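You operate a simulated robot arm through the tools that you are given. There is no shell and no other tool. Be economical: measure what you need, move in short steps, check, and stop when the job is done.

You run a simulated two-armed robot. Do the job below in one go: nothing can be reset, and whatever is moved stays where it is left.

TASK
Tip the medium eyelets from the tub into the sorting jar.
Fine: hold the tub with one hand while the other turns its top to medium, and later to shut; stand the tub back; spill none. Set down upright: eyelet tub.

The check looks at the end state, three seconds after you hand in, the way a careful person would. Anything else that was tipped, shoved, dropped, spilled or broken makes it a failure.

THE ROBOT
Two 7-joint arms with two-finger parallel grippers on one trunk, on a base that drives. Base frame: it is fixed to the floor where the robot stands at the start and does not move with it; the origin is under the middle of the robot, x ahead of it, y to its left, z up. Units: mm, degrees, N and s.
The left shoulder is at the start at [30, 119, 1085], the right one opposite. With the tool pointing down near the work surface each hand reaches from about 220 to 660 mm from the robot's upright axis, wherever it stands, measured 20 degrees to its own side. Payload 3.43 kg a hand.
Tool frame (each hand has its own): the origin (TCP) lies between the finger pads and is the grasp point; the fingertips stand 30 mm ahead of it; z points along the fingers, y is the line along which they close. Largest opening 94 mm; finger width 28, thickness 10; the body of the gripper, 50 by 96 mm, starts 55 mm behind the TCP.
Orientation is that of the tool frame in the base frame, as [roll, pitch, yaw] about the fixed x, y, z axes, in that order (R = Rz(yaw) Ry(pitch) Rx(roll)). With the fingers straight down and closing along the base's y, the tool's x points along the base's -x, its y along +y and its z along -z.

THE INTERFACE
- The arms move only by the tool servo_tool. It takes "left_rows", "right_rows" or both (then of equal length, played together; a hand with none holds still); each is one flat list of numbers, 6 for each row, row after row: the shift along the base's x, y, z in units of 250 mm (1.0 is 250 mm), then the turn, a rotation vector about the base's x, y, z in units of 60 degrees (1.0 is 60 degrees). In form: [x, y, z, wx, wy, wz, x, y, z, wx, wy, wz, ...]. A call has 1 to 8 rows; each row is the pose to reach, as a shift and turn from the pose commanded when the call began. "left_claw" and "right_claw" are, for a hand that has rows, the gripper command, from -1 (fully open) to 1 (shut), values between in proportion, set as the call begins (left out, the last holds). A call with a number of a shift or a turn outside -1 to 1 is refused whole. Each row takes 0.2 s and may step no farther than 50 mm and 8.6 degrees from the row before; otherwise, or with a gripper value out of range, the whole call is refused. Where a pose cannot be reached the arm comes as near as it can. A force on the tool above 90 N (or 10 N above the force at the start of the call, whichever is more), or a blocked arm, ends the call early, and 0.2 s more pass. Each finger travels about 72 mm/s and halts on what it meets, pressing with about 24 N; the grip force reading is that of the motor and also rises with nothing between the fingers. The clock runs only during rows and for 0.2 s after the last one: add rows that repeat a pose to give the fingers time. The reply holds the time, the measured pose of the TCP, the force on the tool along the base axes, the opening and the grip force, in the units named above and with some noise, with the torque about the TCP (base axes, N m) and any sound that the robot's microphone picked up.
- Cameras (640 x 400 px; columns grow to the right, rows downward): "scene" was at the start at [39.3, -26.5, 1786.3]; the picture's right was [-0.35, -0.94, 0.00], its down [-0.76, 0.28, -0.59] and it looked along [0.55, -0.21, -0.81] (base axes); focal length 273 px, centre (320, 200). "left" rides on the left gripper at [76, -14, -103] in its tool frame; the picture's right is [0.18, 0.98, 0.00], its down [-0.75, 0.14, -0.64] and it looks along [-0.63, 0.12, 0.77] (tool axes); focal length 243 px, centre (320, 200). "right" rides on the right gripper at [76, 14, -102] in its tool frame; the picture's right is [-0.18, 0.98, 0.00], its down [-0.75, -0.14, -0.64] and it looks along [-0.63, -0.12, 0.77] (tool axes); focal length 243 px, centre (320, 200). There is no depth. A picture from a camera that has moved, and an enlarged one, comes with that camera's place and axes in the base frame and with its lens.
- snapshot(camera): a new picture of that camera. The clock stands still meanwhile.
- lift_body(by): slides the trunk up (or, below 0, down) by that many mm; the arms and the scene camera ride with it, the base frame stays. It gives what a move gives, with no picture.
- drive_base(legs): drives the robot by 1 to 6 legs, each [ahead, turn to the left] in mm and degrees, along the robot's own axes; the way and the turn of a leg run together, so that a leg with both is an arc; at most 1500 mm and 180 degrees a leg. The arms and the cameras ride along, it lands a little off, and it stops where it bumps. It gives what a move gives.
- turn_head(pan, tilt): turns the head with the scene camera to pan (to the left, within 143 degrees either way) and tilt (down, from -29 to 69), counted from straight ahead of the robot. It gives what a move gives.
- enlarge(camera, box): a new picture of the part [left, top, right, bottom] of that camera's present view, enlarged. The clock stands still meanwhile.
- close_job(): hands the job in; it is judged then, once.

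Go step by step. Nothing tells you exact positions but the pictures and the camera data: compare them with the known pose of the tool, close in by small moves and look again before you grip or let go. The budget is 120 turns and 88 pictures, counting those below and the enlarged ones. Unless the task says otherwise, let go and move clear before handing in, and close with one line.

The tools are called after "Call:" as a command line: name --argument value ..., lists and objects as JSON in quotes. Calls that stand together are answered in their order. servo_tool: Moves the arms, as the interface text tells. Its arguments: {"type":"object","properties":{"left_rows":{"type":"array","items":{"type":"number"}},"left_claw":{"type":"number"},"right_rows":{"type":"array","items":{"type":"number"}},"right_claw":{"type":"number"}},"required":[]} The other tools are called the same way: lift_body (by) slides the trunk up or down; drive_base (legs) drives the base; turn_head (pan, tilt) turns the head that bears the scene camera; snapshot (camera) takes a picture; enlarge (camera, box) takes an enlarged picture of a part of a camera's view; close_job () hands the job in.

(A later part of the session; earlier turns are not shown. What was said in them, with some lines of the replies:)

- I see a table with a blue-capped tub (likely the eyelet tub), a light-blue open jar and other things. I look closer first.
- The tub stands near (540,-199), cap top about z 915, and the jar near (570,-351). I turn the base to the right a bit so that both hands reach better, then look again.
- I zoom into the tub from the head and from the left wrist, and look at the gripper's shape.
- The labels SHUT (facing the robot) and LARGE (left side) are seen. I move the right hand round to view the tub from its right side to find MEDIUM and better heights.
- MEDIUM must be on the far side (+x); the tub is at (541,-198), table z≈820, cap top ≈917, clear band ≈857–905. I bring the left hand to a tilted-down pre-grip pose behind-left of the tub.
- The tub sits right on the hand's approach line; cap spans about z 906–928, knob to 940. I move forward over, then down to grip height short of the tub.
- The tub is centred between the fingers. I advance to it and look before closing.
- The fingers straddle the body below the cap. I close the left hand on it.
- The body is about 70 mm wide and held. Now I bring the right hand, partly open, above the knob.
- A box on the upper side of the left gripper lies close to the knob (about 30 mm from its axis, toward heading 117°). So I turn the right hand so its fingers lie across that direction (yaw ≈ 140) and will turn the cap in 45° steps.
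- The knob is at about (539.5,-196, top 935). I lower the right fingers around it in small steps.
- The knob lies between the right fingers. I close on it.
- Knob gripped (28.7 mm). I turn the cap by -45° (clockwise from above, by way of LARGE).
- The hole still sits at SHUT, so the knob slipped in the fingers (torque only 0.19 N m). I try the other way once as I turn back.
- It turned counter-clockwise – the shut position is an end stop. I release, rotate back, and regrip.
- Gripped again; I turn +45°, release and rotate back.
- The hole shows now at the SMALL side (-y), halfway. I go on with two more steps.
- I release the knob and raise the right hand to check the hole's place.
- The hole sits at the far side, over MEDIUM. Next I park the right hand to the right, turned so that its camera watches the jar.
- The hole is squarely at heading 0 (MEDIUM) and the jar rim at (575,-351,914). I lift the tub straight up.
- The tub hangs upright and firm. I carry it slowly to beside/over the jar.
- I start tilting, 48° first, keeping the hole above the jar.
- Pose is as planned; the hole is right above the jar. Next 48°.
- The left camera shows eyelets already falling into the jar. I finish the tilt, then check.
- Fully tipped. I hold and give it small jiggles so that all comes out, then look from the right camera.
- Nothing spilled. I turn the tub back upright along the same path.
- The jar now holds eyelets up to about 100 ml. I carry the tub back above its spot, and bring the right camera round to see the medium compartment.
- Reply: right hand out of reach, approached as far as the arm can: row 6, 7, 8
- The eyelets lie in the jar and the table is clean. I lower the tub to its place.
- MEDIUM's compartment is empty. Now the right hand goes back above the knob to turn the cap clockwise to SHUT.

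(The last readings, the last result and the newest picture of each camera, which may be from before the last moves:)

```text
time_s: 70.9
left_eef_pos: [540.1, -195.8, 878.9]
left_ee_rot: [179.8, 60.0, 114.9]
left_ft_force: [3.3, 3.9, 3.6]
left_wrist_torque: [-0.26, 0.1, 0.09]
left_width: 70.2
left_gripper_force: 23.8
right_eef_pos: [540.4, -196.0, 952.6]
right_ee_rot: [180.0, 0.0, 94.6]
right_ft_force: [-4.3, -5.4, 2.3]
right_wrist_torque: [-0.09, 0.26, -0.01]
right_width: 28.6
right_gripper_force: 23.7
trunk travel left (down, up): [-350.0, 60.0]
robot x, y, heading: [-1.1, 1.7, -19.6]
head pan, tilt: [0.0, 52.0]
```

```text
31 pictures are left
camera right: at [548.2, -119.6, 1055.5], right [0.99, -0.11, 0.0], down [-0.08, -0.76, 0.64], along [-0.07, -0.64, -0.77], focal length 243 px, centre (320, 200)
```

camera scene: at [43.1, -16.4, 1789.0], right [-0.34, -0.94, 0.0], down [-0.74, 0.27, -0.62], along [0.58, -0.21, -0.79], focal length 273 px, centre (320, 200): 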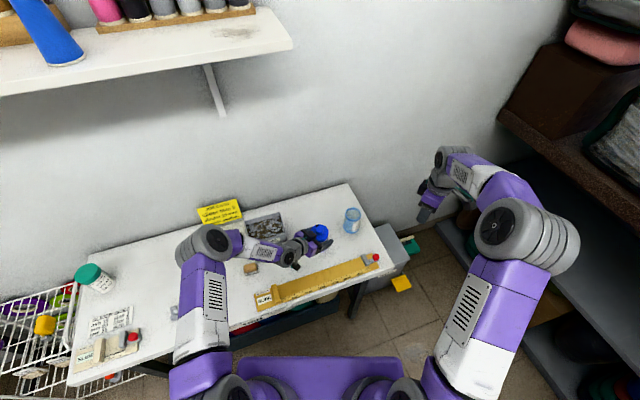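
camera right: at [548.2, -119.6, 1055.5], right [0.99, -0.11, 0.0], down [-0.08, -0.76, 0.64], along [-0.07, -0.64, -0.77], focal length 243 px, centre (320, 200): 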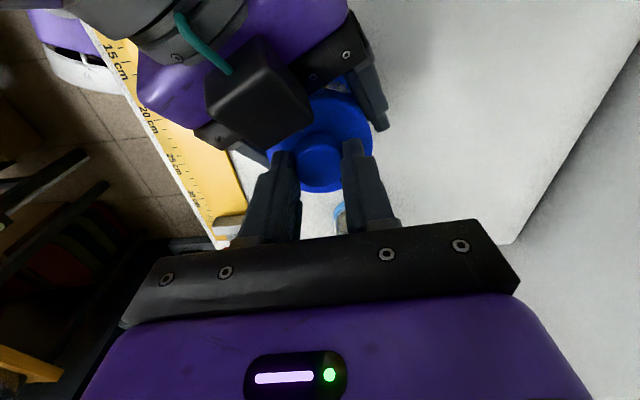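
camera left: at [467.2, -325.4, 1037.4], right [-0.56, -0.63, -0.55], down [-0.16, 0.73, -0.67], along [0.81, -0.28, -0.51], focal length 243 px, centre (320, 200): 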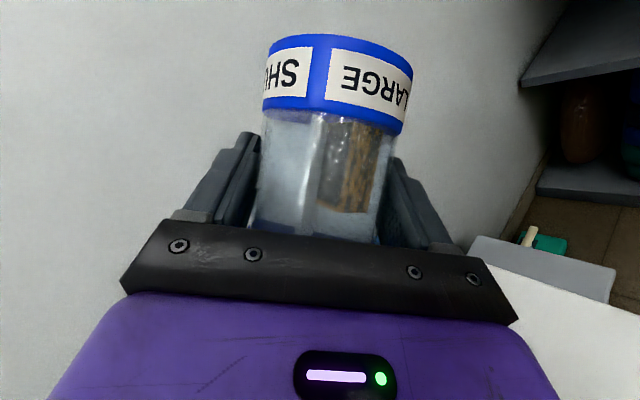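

It turned with no resisting torque. I repeat: release, rotate back, grip, turn.

Call:
servo_tool --right_rows '[0, 0, 0, 0, 0, 0, 0, 0, 0, 0, 0, 0.125, 0, 0, 0, 0, 0, 0.25, 0, 0, 0, 0, 0, 0.375, 0, 0, 0, 0, 0, 0.5, 0, 0, 0, 0, 0, 0.625, 0, 0, 0, 0, 0, 0.75, 0, 0, 0, 0, 0, 0.75]' --right_claw 0.22

Call:
servo_tool --right_rows '[0, 0, 0, 0, 0, 0, 0, 0, 0, 0, 0, 0, 0, 0, 0, 0, 0, 0]' --right_claw 1

Call:
servo_tool --right_rows '[0, 0, 0, 0, 0, -0.125, 0, 0, 0, 0, 0, -0.25, 0, 0, 0, 0, 0, -0.375, 0, 0, 0, 0, 0, -0.5, 0, 0, 0, 0, 0, -0.625, 0, 0, 0, 0, 0, -0.75, 0, 0, 0, 0, 0, -0.75]'

Call:
servo_tool --right_rows '[0, 0, 0, 0, 0, 0, 0, 0, 0, 0, 0, 0.125, 0, 0, 0, 0, 0, 0.25, 0, 0, 0, 0, 0, 0.375, 0, 0, 0, 0, 0, 0.5, 0, 0, 0, 0, 0, 0.625, 0, 0, 0, 0, 0, 0.75, 0, 0, 0, 0, 0, 0.75]' --right_claw 0.22

Call:
snapshot --camera "right"

```text
time_s: 72.7
left_eef_pos: [540.6, -197.5, 877.8]
left_ee_rot: [179.9, 60.0, 114.9]
left_ft_force: [-0.4, -0.4, 3.4]
left_wrist_torque: [-0.01, 0.01, 0.04]
left_width: 70.2
left_gripper_force: 23.7
right_eef_pos: [539.9, -195.6, 954.1]
right_ee_rot: [-179.9, 0.0, 139.8]
right_ft_force: [-0.8, -0.3, -0.6]
right_wrist_torque: [0.01, 0.01, -0.01]
right_width: 36.7
right_gripper_force: 0.0
trunk travel left (down, up): [-350.0, 60.0]
robot x, y, heading: [3.0, -3.2, -20.0]
head pan, tilt: [0.0, 52.0]
```

```text
time_s: 73.5
left_eef_pos: [540.4, -195.7, 877.9]
left_ee_rot: [179.9, 60.0, 114.9]
left_ft_force: [-1.6, -0.2, 2.9]
left_wrist_torque: [0.06, -0.03, 0.01]
left_width: 70.2
left_gripper_force: 24.0
right_eef_pos: [540.5, -195.9, 954.4]
right_ee_rot: [-180.0, 0.0, 139.7]
right_ft_force: [1.8, 0.5, -0.2]
right_wrist_torque: [-0.03, -0.02, 0.0]
right_width: 28.6
right_gripper_force: 24.3
trunk travel left (down, up): [-350.0, 60.0]
robot x, y, heading: [1.1, -1.1, -20.2]
head pan, tilt: [0.0, 52.0]
```

```text
time_s: 75.1
left_eef_pos: [541.2, -195.9, 878.0]
left_ee_rot: [179.8, 60.1, 114.8]
left_ft_force: [4.4, -0.6, -0.1]
left_wrist_torque: [-0.12, 0.23, -0.01]
left_width: 70.2
left_gripper_force: 24.0
right_eef_pos: [540.9, -195.0, 953.7]
right_ee_rot: [-180.0, 0.1, 94.7]
right_ft_force: [-5.3, -0.3, 3.1]
right_wrist_torque: [0.0, 0.21, 0.0]
right_width: 28.7
right_gripper_force: 23.5
trunk travel left (down, up): [-350.0, 60.0]
robot x, y, heading: [-0.6, -2.8, -19.9]
head pan, tilt: [0.0, 52.0]
```

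```text
time_s: 76.9
left_eef_pos: [541.3, -197.1, 877.8]
left_ee_rot: [179.9, 60.0, 114.9]
left_ft_force: [-0.5, 1.0, 3.8]
left_wrist_torque: [0.0, -0.02, 0.01]
left_width: 70.1
left_gripper_force: 24.0
right_eef_pos: [541.0, -195.2, 953.1]
right_ee_rot: [179.9, 0.0, 139.8]
right_ft_force: [0.1, 0.1, -0.5]
right_wrist_torque: [-0.01, -0.01, 0.05]
right_width: 36.5
right_gripper_force: 0.0
trunk travel left (down, up): [-350.0, 60.0]
robot x, y, heading: [0.4, 0.1, -20.0]
head pan, tilt: [0.0, 52.0]
```

```text
30 pictures are left
camera right: at [491.4, -136.1, 1055.7], right [0.78, 0.63, 0.0], down [0.48, -0.59, 0.64], along [0.41, -0.5, -0.77], focal length 243 px, centre (320, 200)
```

right: 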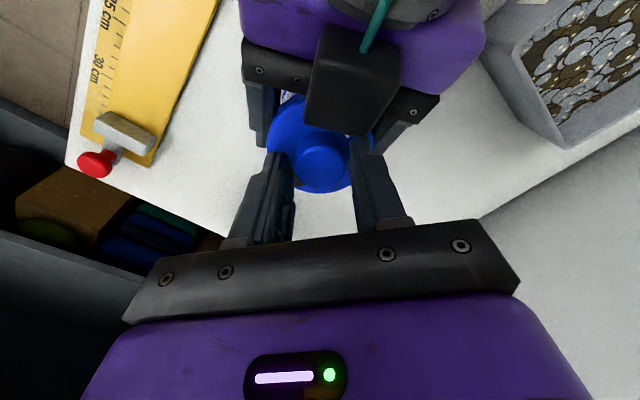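

Two more steps; the last a little over, as the end stop at SHUT halts the cap.

Call:
servo_tool --right_rows '[0, 0, 0, 0, 0, 0, 0, 0, 0, 0, 0, 0, 0, 0, 0, 0, 0, 0]' --right_claw 1

Call:
servo_tool --right_rows '[0, 0, 0, 0, 0, -0.125, 0, 0, 0, 0, 0, -0.25, 0, 0, 0, 0, 0, -0.375, 0, 0, 0, 0, 0, -0.5, 0, 0, 0, 0, 0, -0.625, 0, 0, 0, 0, 0, -0.75, 0, 0, 0, 0, 0, -0.75]'

Call:
servo_tool --right_rows '[0, 0, 0, 0, 0, 0, 0, 0, 0, 0, 0, 0.125, 0, 0, 0, 0, 0, 0.25, 0, 0, 0, 0, 0, 0.375, 0, 0, 0, 0, 0, 0.5, 0, 0, 0, 0, 0, 0.625, 0, 0, 0, 0, 0, 0.75, 0, 0, 0, 0, 0, 0.75]' --right_claw 0.22

Call:
servo_tool --right_rows '[0, 0, 0, 0, 0, 0, 0, 0, 0, 0, 0, 0, 0, 0, 0, 0, 0, 0]' --right_claw 1

Call:
servo_tool --right_rows '[0, 0, 0, 0, 0, -0.125, 0, 0, 0, 0, 0, -0.25, 0, 0, 0, 0, 0, -0.375, 0, 0, 0, 0, 0, -0.5, 0, 0, 0, 0, 0, -0.625, 0, 0, 0, 0, 0, -0.75, 0, 0, 0, 0, 0, -0.83]'

Call:
enlarge --camera "scene" --box '[310, 222, 346, 248]'

```text
time_s: 77.7
left_eef_pos: [540.8, -197.5, 878.1]
left_ee_rot: [179.9, 59.9, 114.9]
left_ft_force: [-1.0, 0.7, 1.4]
left_wrist_torque: [-0.21, 0.04, -0.07]
left_width: 70.0
left_gripper_force: 24.2
right_eef_pos: [541.0, -195.0, 953.2]
right_ee_rot: [-180.0, 0.0, 139.7]
right_ft_force: [-0.7, -0.3, 0.5]
right_wrist_torque: [0.08, 0.0, 0.0]
right_width: 28.6
right_gripper_force: 24.1
trunk travel left (down, up): [-350.0, 60.0]
robot x, y, heading: [-0.3, -0.8, -19.8]
head pan, tilt: [0.0, 52.0]
```

```text
time_s: 79.3
left_eef_pos: [540.9, -197.6, 877.4]
left_ee_rot: [179.8, 60.0, 114.9]
left_ft_force: [8.4, -0.4, -1.8]
left_wrist_torque: [-0.04, 0.5, -0.04]
left_width: 69.9
left_gripper_force: 24.3
right_eef_pos: [539.4, -193.8, 954.1]
right_ee_rot: [180.0, 0.0, 94.7]
right_ft_force: [-7.8, -1.4, 5.6]
right_wrist_torque: [-0.11, 0.11, 0.0]
right_width: 28.7
right_gripper_force: 24.4
trunk travel left (down, up): [-350.0, 60.0]
robot x, y, heading: [1.4, -1.2, -20.2]
head pan, tilt: [0.0, 52.0]
```

```text
time_s: 81.1
left_eef_pos: [540.7, -197.4, 877.6]
left_ee_rot: [179.9, 60.0, 115.0]
left_ft_force: [-0.7, -0.4, 1.9]
left_wrist_torque: [-0.03, -0.06, 0.03]
left_width: 70.1
left_gripper_force: 24.5
right_eef_pos: [541.1, -196.5, 953.7]
right_ee_rot: [-180.0, 0.0, 139.7]
right_ft_force: [-0.7, 0.7, -0.4]
right_wrist_torque: [-0.01, -0.02, -0.01]
right_width: 37.1
right_gripper_force: 0.1
trunk travel left (down, up): [-350.0, 60.0]
robot x, y, heading: [-1.3, 1.2, -19.9]
head pan, tilt: [0.0, 52.0]
```

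```text
time_s: 81.9
left_eef_pos: [540.6, -196.7, 878.8]
left_ee_rot: [179.9, 60.0, 114.8]
left_ft_force: [-0.3, -0.1, 1.9]
left_wrist_torque: [-0.07, 0.04, -0.03]
left_width: 70.2
left_gripper_force: 23.8
right_eef_pos: [541.0, -196.1, 953.9]
right_ee_rot: [179.9, 0.1, 139.7]
right_ft_force: [-0.7, -1.2, 0.4]
right_wrist_torque: [-0.04, -0.04, -0.01]
right_width: 28.9
right_gripper_force: 24.3
trunk travel left (down, up): [-350.0, 60.0]
robot x, y, heading: [0.4, -1.7, -20.2]
head pan, tilt: [0.0, 52.0]
```

```text
time_s: 83.5
left_eef_pos: [540.8, -196.5, 877.4]
left_ee_rot: [179.8, 60.0, 114.8]
left_ft_force: [6.0, 2.8, -1.0]
left_wrist_torque: [-0.21, 0.14, -0.21]
left_width: 70.0
left_gripper_force: 23.6
right_eef_pos: [539.0, -196.1, 952.6]
right_ee_rot: [180.0, 0.1, 89.9]
right_ft_force: [-5.5, -2.8, 5.3]
right_wrist_torque: [0.03, 0.27, 0.24]
right_width: 28.6
right_gripper_force: 24.1
trunk travel left (down, up): [-350.0, 60.0]
robot x, y, heading: [-2.5, -1.1, -19.7]
head pan, tilt: [0.0, 52.0]
```

```text
15.38 times, centred on (328, 235) of scene
camera zoom: at [42.7, -16.2, 1789.0], right [-0.34, -0.94, 0.0], down [-0.74, 0.27, -0.62], along [0.58, -0.21, -0.79], focal length 4197 px, centre (197, -338)
```

zoom: 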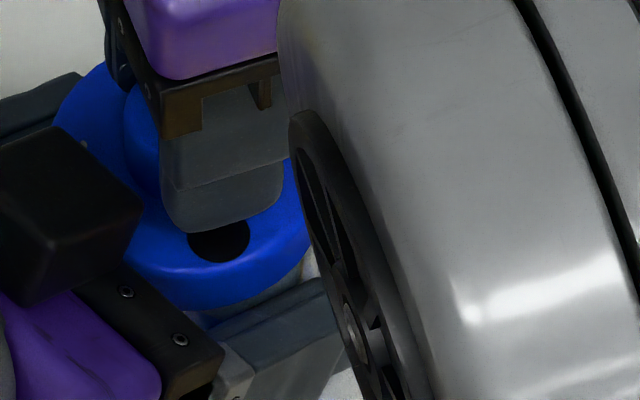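

The torque shows the end stop, and the hole is back at SHUT. I release, raise and move the right hand clear.

Call:
servo_tool --right_rows '[0, 0, 0, 0, 0, 0, 0, 0, 0, 0, 0, 0, 0, 0, 0.1, 0, 0, 0, 0, 0, 0.25, 0, 0, 0, 0, 0, 0.4, 0, 0, 0, 0, 0, 0.6, 0, 0, 0]' --right_claw 0.1

Call:
servo_tool --right_rows '[-0.02, -0.08, 0.02, 0, 0, 0.1, -0.04, -0.16, 0.04, 0, 0, 0.2, -0.06, -0.24, 0.06, 0, 0, 0.3, -0.1, -0.34, 0.08, 0, 0, 0.4, -0.15, -0.44, 0.08, 0, 0, 0.5, -0.2, -0.54, 0.08, 0, 0, 0.6, -0.25, -0.64, 0.08, 0, 0, 0.7, -0.3, -0.74, 0.08, 0, 0, 0.8]'

Call:
servo_tool --left_rows '[0, 0, 0, 0, 0, 0, 0, 0, 0, 0, 0, 0, 0, 0, 0, 0, 0, 0]' --left_claw -1

Call:
snapshot --camera "left"

Call:
enlarge --camera "scene" --box '[270, 180, 380, 260]'

```text
time_s: 84.9
left_eef_pos: [539.2, -196.6, 877.8]
left_ee_rot: [179.8, 60.1, 114.9]
left_ft_force: [-1.5, 0.7, 2.6]
left_wrist_torque: [0.1, -0.06, 0.06]
left_width: 70.3
left_gripper_force: 24.0
right_eef_pos: [539.2, -195.4, 1105.0]
right_ee_rot: [-180.0, 0.0, 90.0]
right_ft_force: [-0.6, -0.1, -1.4]
right_wrist_torque: [-0.04, -0.04, 0.02]
right_width: 42.0
right_gripper_force: 0.1
trunk travel left (down, up): [-350.0, 60.0]
robot x, y, heading: [-1.2, 0.0, -20.0]
head pan, tilt: [0.0, 52.0]
```

```text
time_s: 86.7
left_eef_pos: [540.0, -196.5, 878.6]
left_ee_rot: [179.9, 60.0, 114.9]
left_ft_force: [-0.1, 0.2, 0.8]
left_wrist_torque: [-0.08, 0.0, 0.02]
left_width: 70.2
left_gripper_force: 23.6
right_eef_pos: [463.3, -380.9, 1122.4]
right_ee_rot: [180.0, 0.0, 138.1]
right_ft_force: [-0.1, -0.2, 0.3]
right_wrist_torque: [0.0, 0.0, 0.02]
right_width: 42.3
right_gripper_force: 0.0
trunk travel left (down, up): [-350.0, 60.0]
robot x, y, heading: [1.4, -3.3, -20.2]
head pan, tilt: [0.0, 52.0]
```

```text
time_s: 87.5
left_eef_pos: [541.4, -196.6, 877.7]
left_ee_rot: [179.9, 60.1, 114.9]
left_ft_force: [0.5, 1.0, 0.5]
left_wrist_torque: [0.02, -0.01, 0.01]
left_width: 93.9
left_gripper_force: 0.0
right_eef_pos: [464.4, -380.2, 1123.8]
right_ee_rot: [-180.0, 0.1, 137.9]
right_ft_force: [-0.2, -0.8, 0.3]
right_wrist_torque: [0.0, -0.01, 0.01]
right_width: 42.3
right_gripper_force: 0.0
trunk travel left (down, up): [-350.0, 60.0]
robot x, y, heading: [3.8, 0.8, -19.8]
head pan, tilt: [0.0, 52.0]
```

```text
28 pictures are left
camera left: at [472.6, -87.9, 863.2], right [0.85, 0.5, -0.16], down [0.05, 0.22, 0.97], along [0.52, -0.84, 0.16], focal length 243 px, centre (320, 200)
```

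left: 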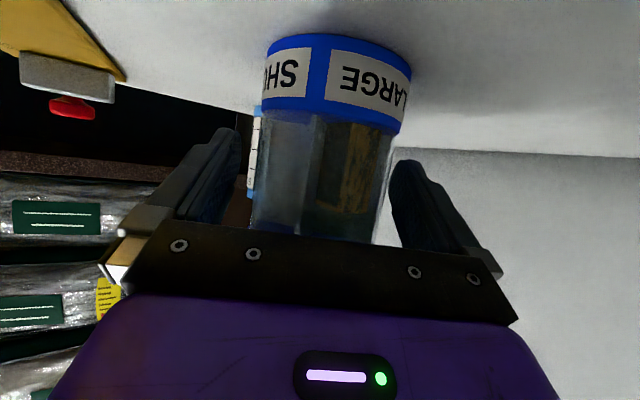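

```text
5.00 times, centred on (325, 220) of scene
camera zoom: at [43.3, -16.2, 1789.0], right [-0.34, -0.94, 0.0], down [-0.74, 0.27, -0.62], along [0.58, -0.21, -0.79], focal length 1364 px, centre (295, 100)
```

zoom: 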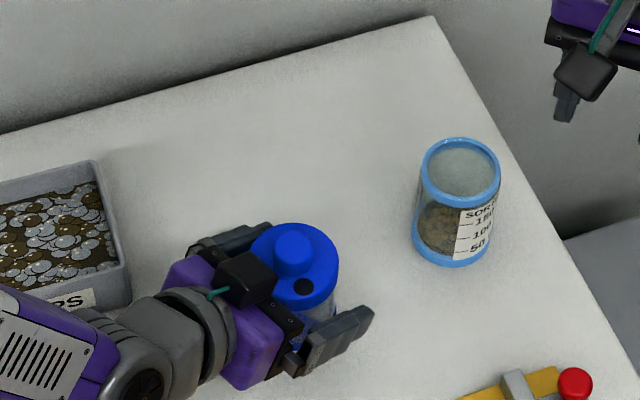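

The tub stands upright, shut. I back the left hand out along its approach line, then raise it.

Call:
servo_tool --left_rows '[-0.031, 0.068, 0, 0, 0, 0, -0.062, 0.137, 0, 0, 0, 0, -0.093, 0.205, 0, 0, 0, 0, -0.124, 0.273, 0, 0, 0, 0, -0.124, 0.273, 0.12, 0, 0, 0, -0.124, 0.273, 0.3, 0, 0, 0, -0.124, 0.273, 0.45, 0, 0, 0, -0.14, 0.3, 0.6, 0, 0, 0]'

Call:
snapshot --camera "scene"

Call:
enlarge --camera "scene" --box '[280, 180, 400, 260]'

```text
time_s: 89.3
left_eef_pos: [503.4, -120.5, 1028.4]
left_ee_rot: [179.9, 60.0, 114.9]
left_ft_force: [0.4, -0.2, -0.2]
left_wrist_torque: [0.02, -0.01, -0.01]
left_width: 93.9
left_gripper_force: 0.0
right_eef_pos: [464.2, -381.3, 1124.3]
right_ee_rot: [-180.0, 0.1, 138.0]
right_ft_force: [-0.5, 0.4, 1.2]
right_wrist_torque: [-0.05, -0.01, -0.02]
right_width: 42.2
right_gripper_force: 0.1
trunk travel left (down, up): [-350.0, 60.0]
robot x, y, heading: [0.6, -0.4, -20.2]
head pan, tilt: [0.0, 52.0]
```

```text
26 pictures are left
camera scene: at [42.0, -15.6, 1789.0], right [-0.34, -0.94, 0.0], down [-0.74, 0.27, -0.62], along [0.58, -0.21, -0.79], focal length 273 px, centre (320, 200)
```

scene: 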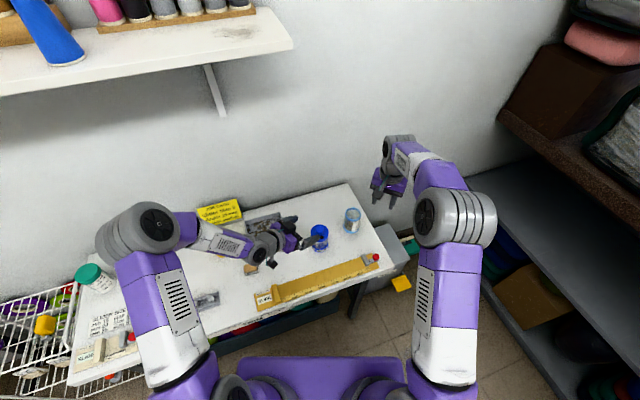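

```text
5.00 times, centred on (340, 220) of scene
camera zoom: at [42.0, -15.6, 1789.0], right [-0.34, -0.94, 0.0], down [-0.74, 0.27, -0.62], along [0.58, -0.21, -0.79], focal length 1364 px, centre (220, 100)
```

zoom: 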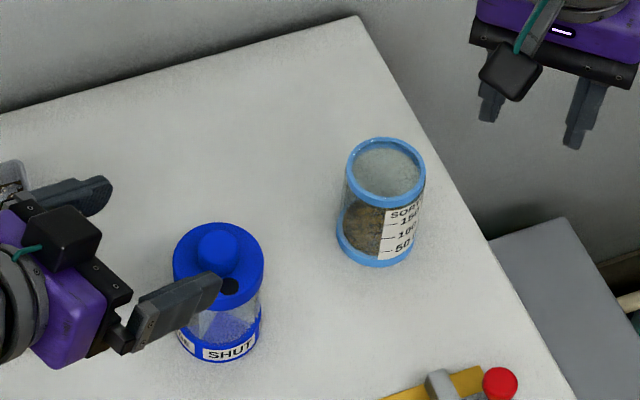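

The tub is upright, shut and back in place, the medium eyelets are in the jar, nothing is spilled and both hands are clear.

Call:
close_job

```text
The job is handed in.
```

The medium eyelets are in the sorting jar, filling it to roughly 100 ml, and I saw none spilled. The tub is back in its place, upright, with its top turned to shut.
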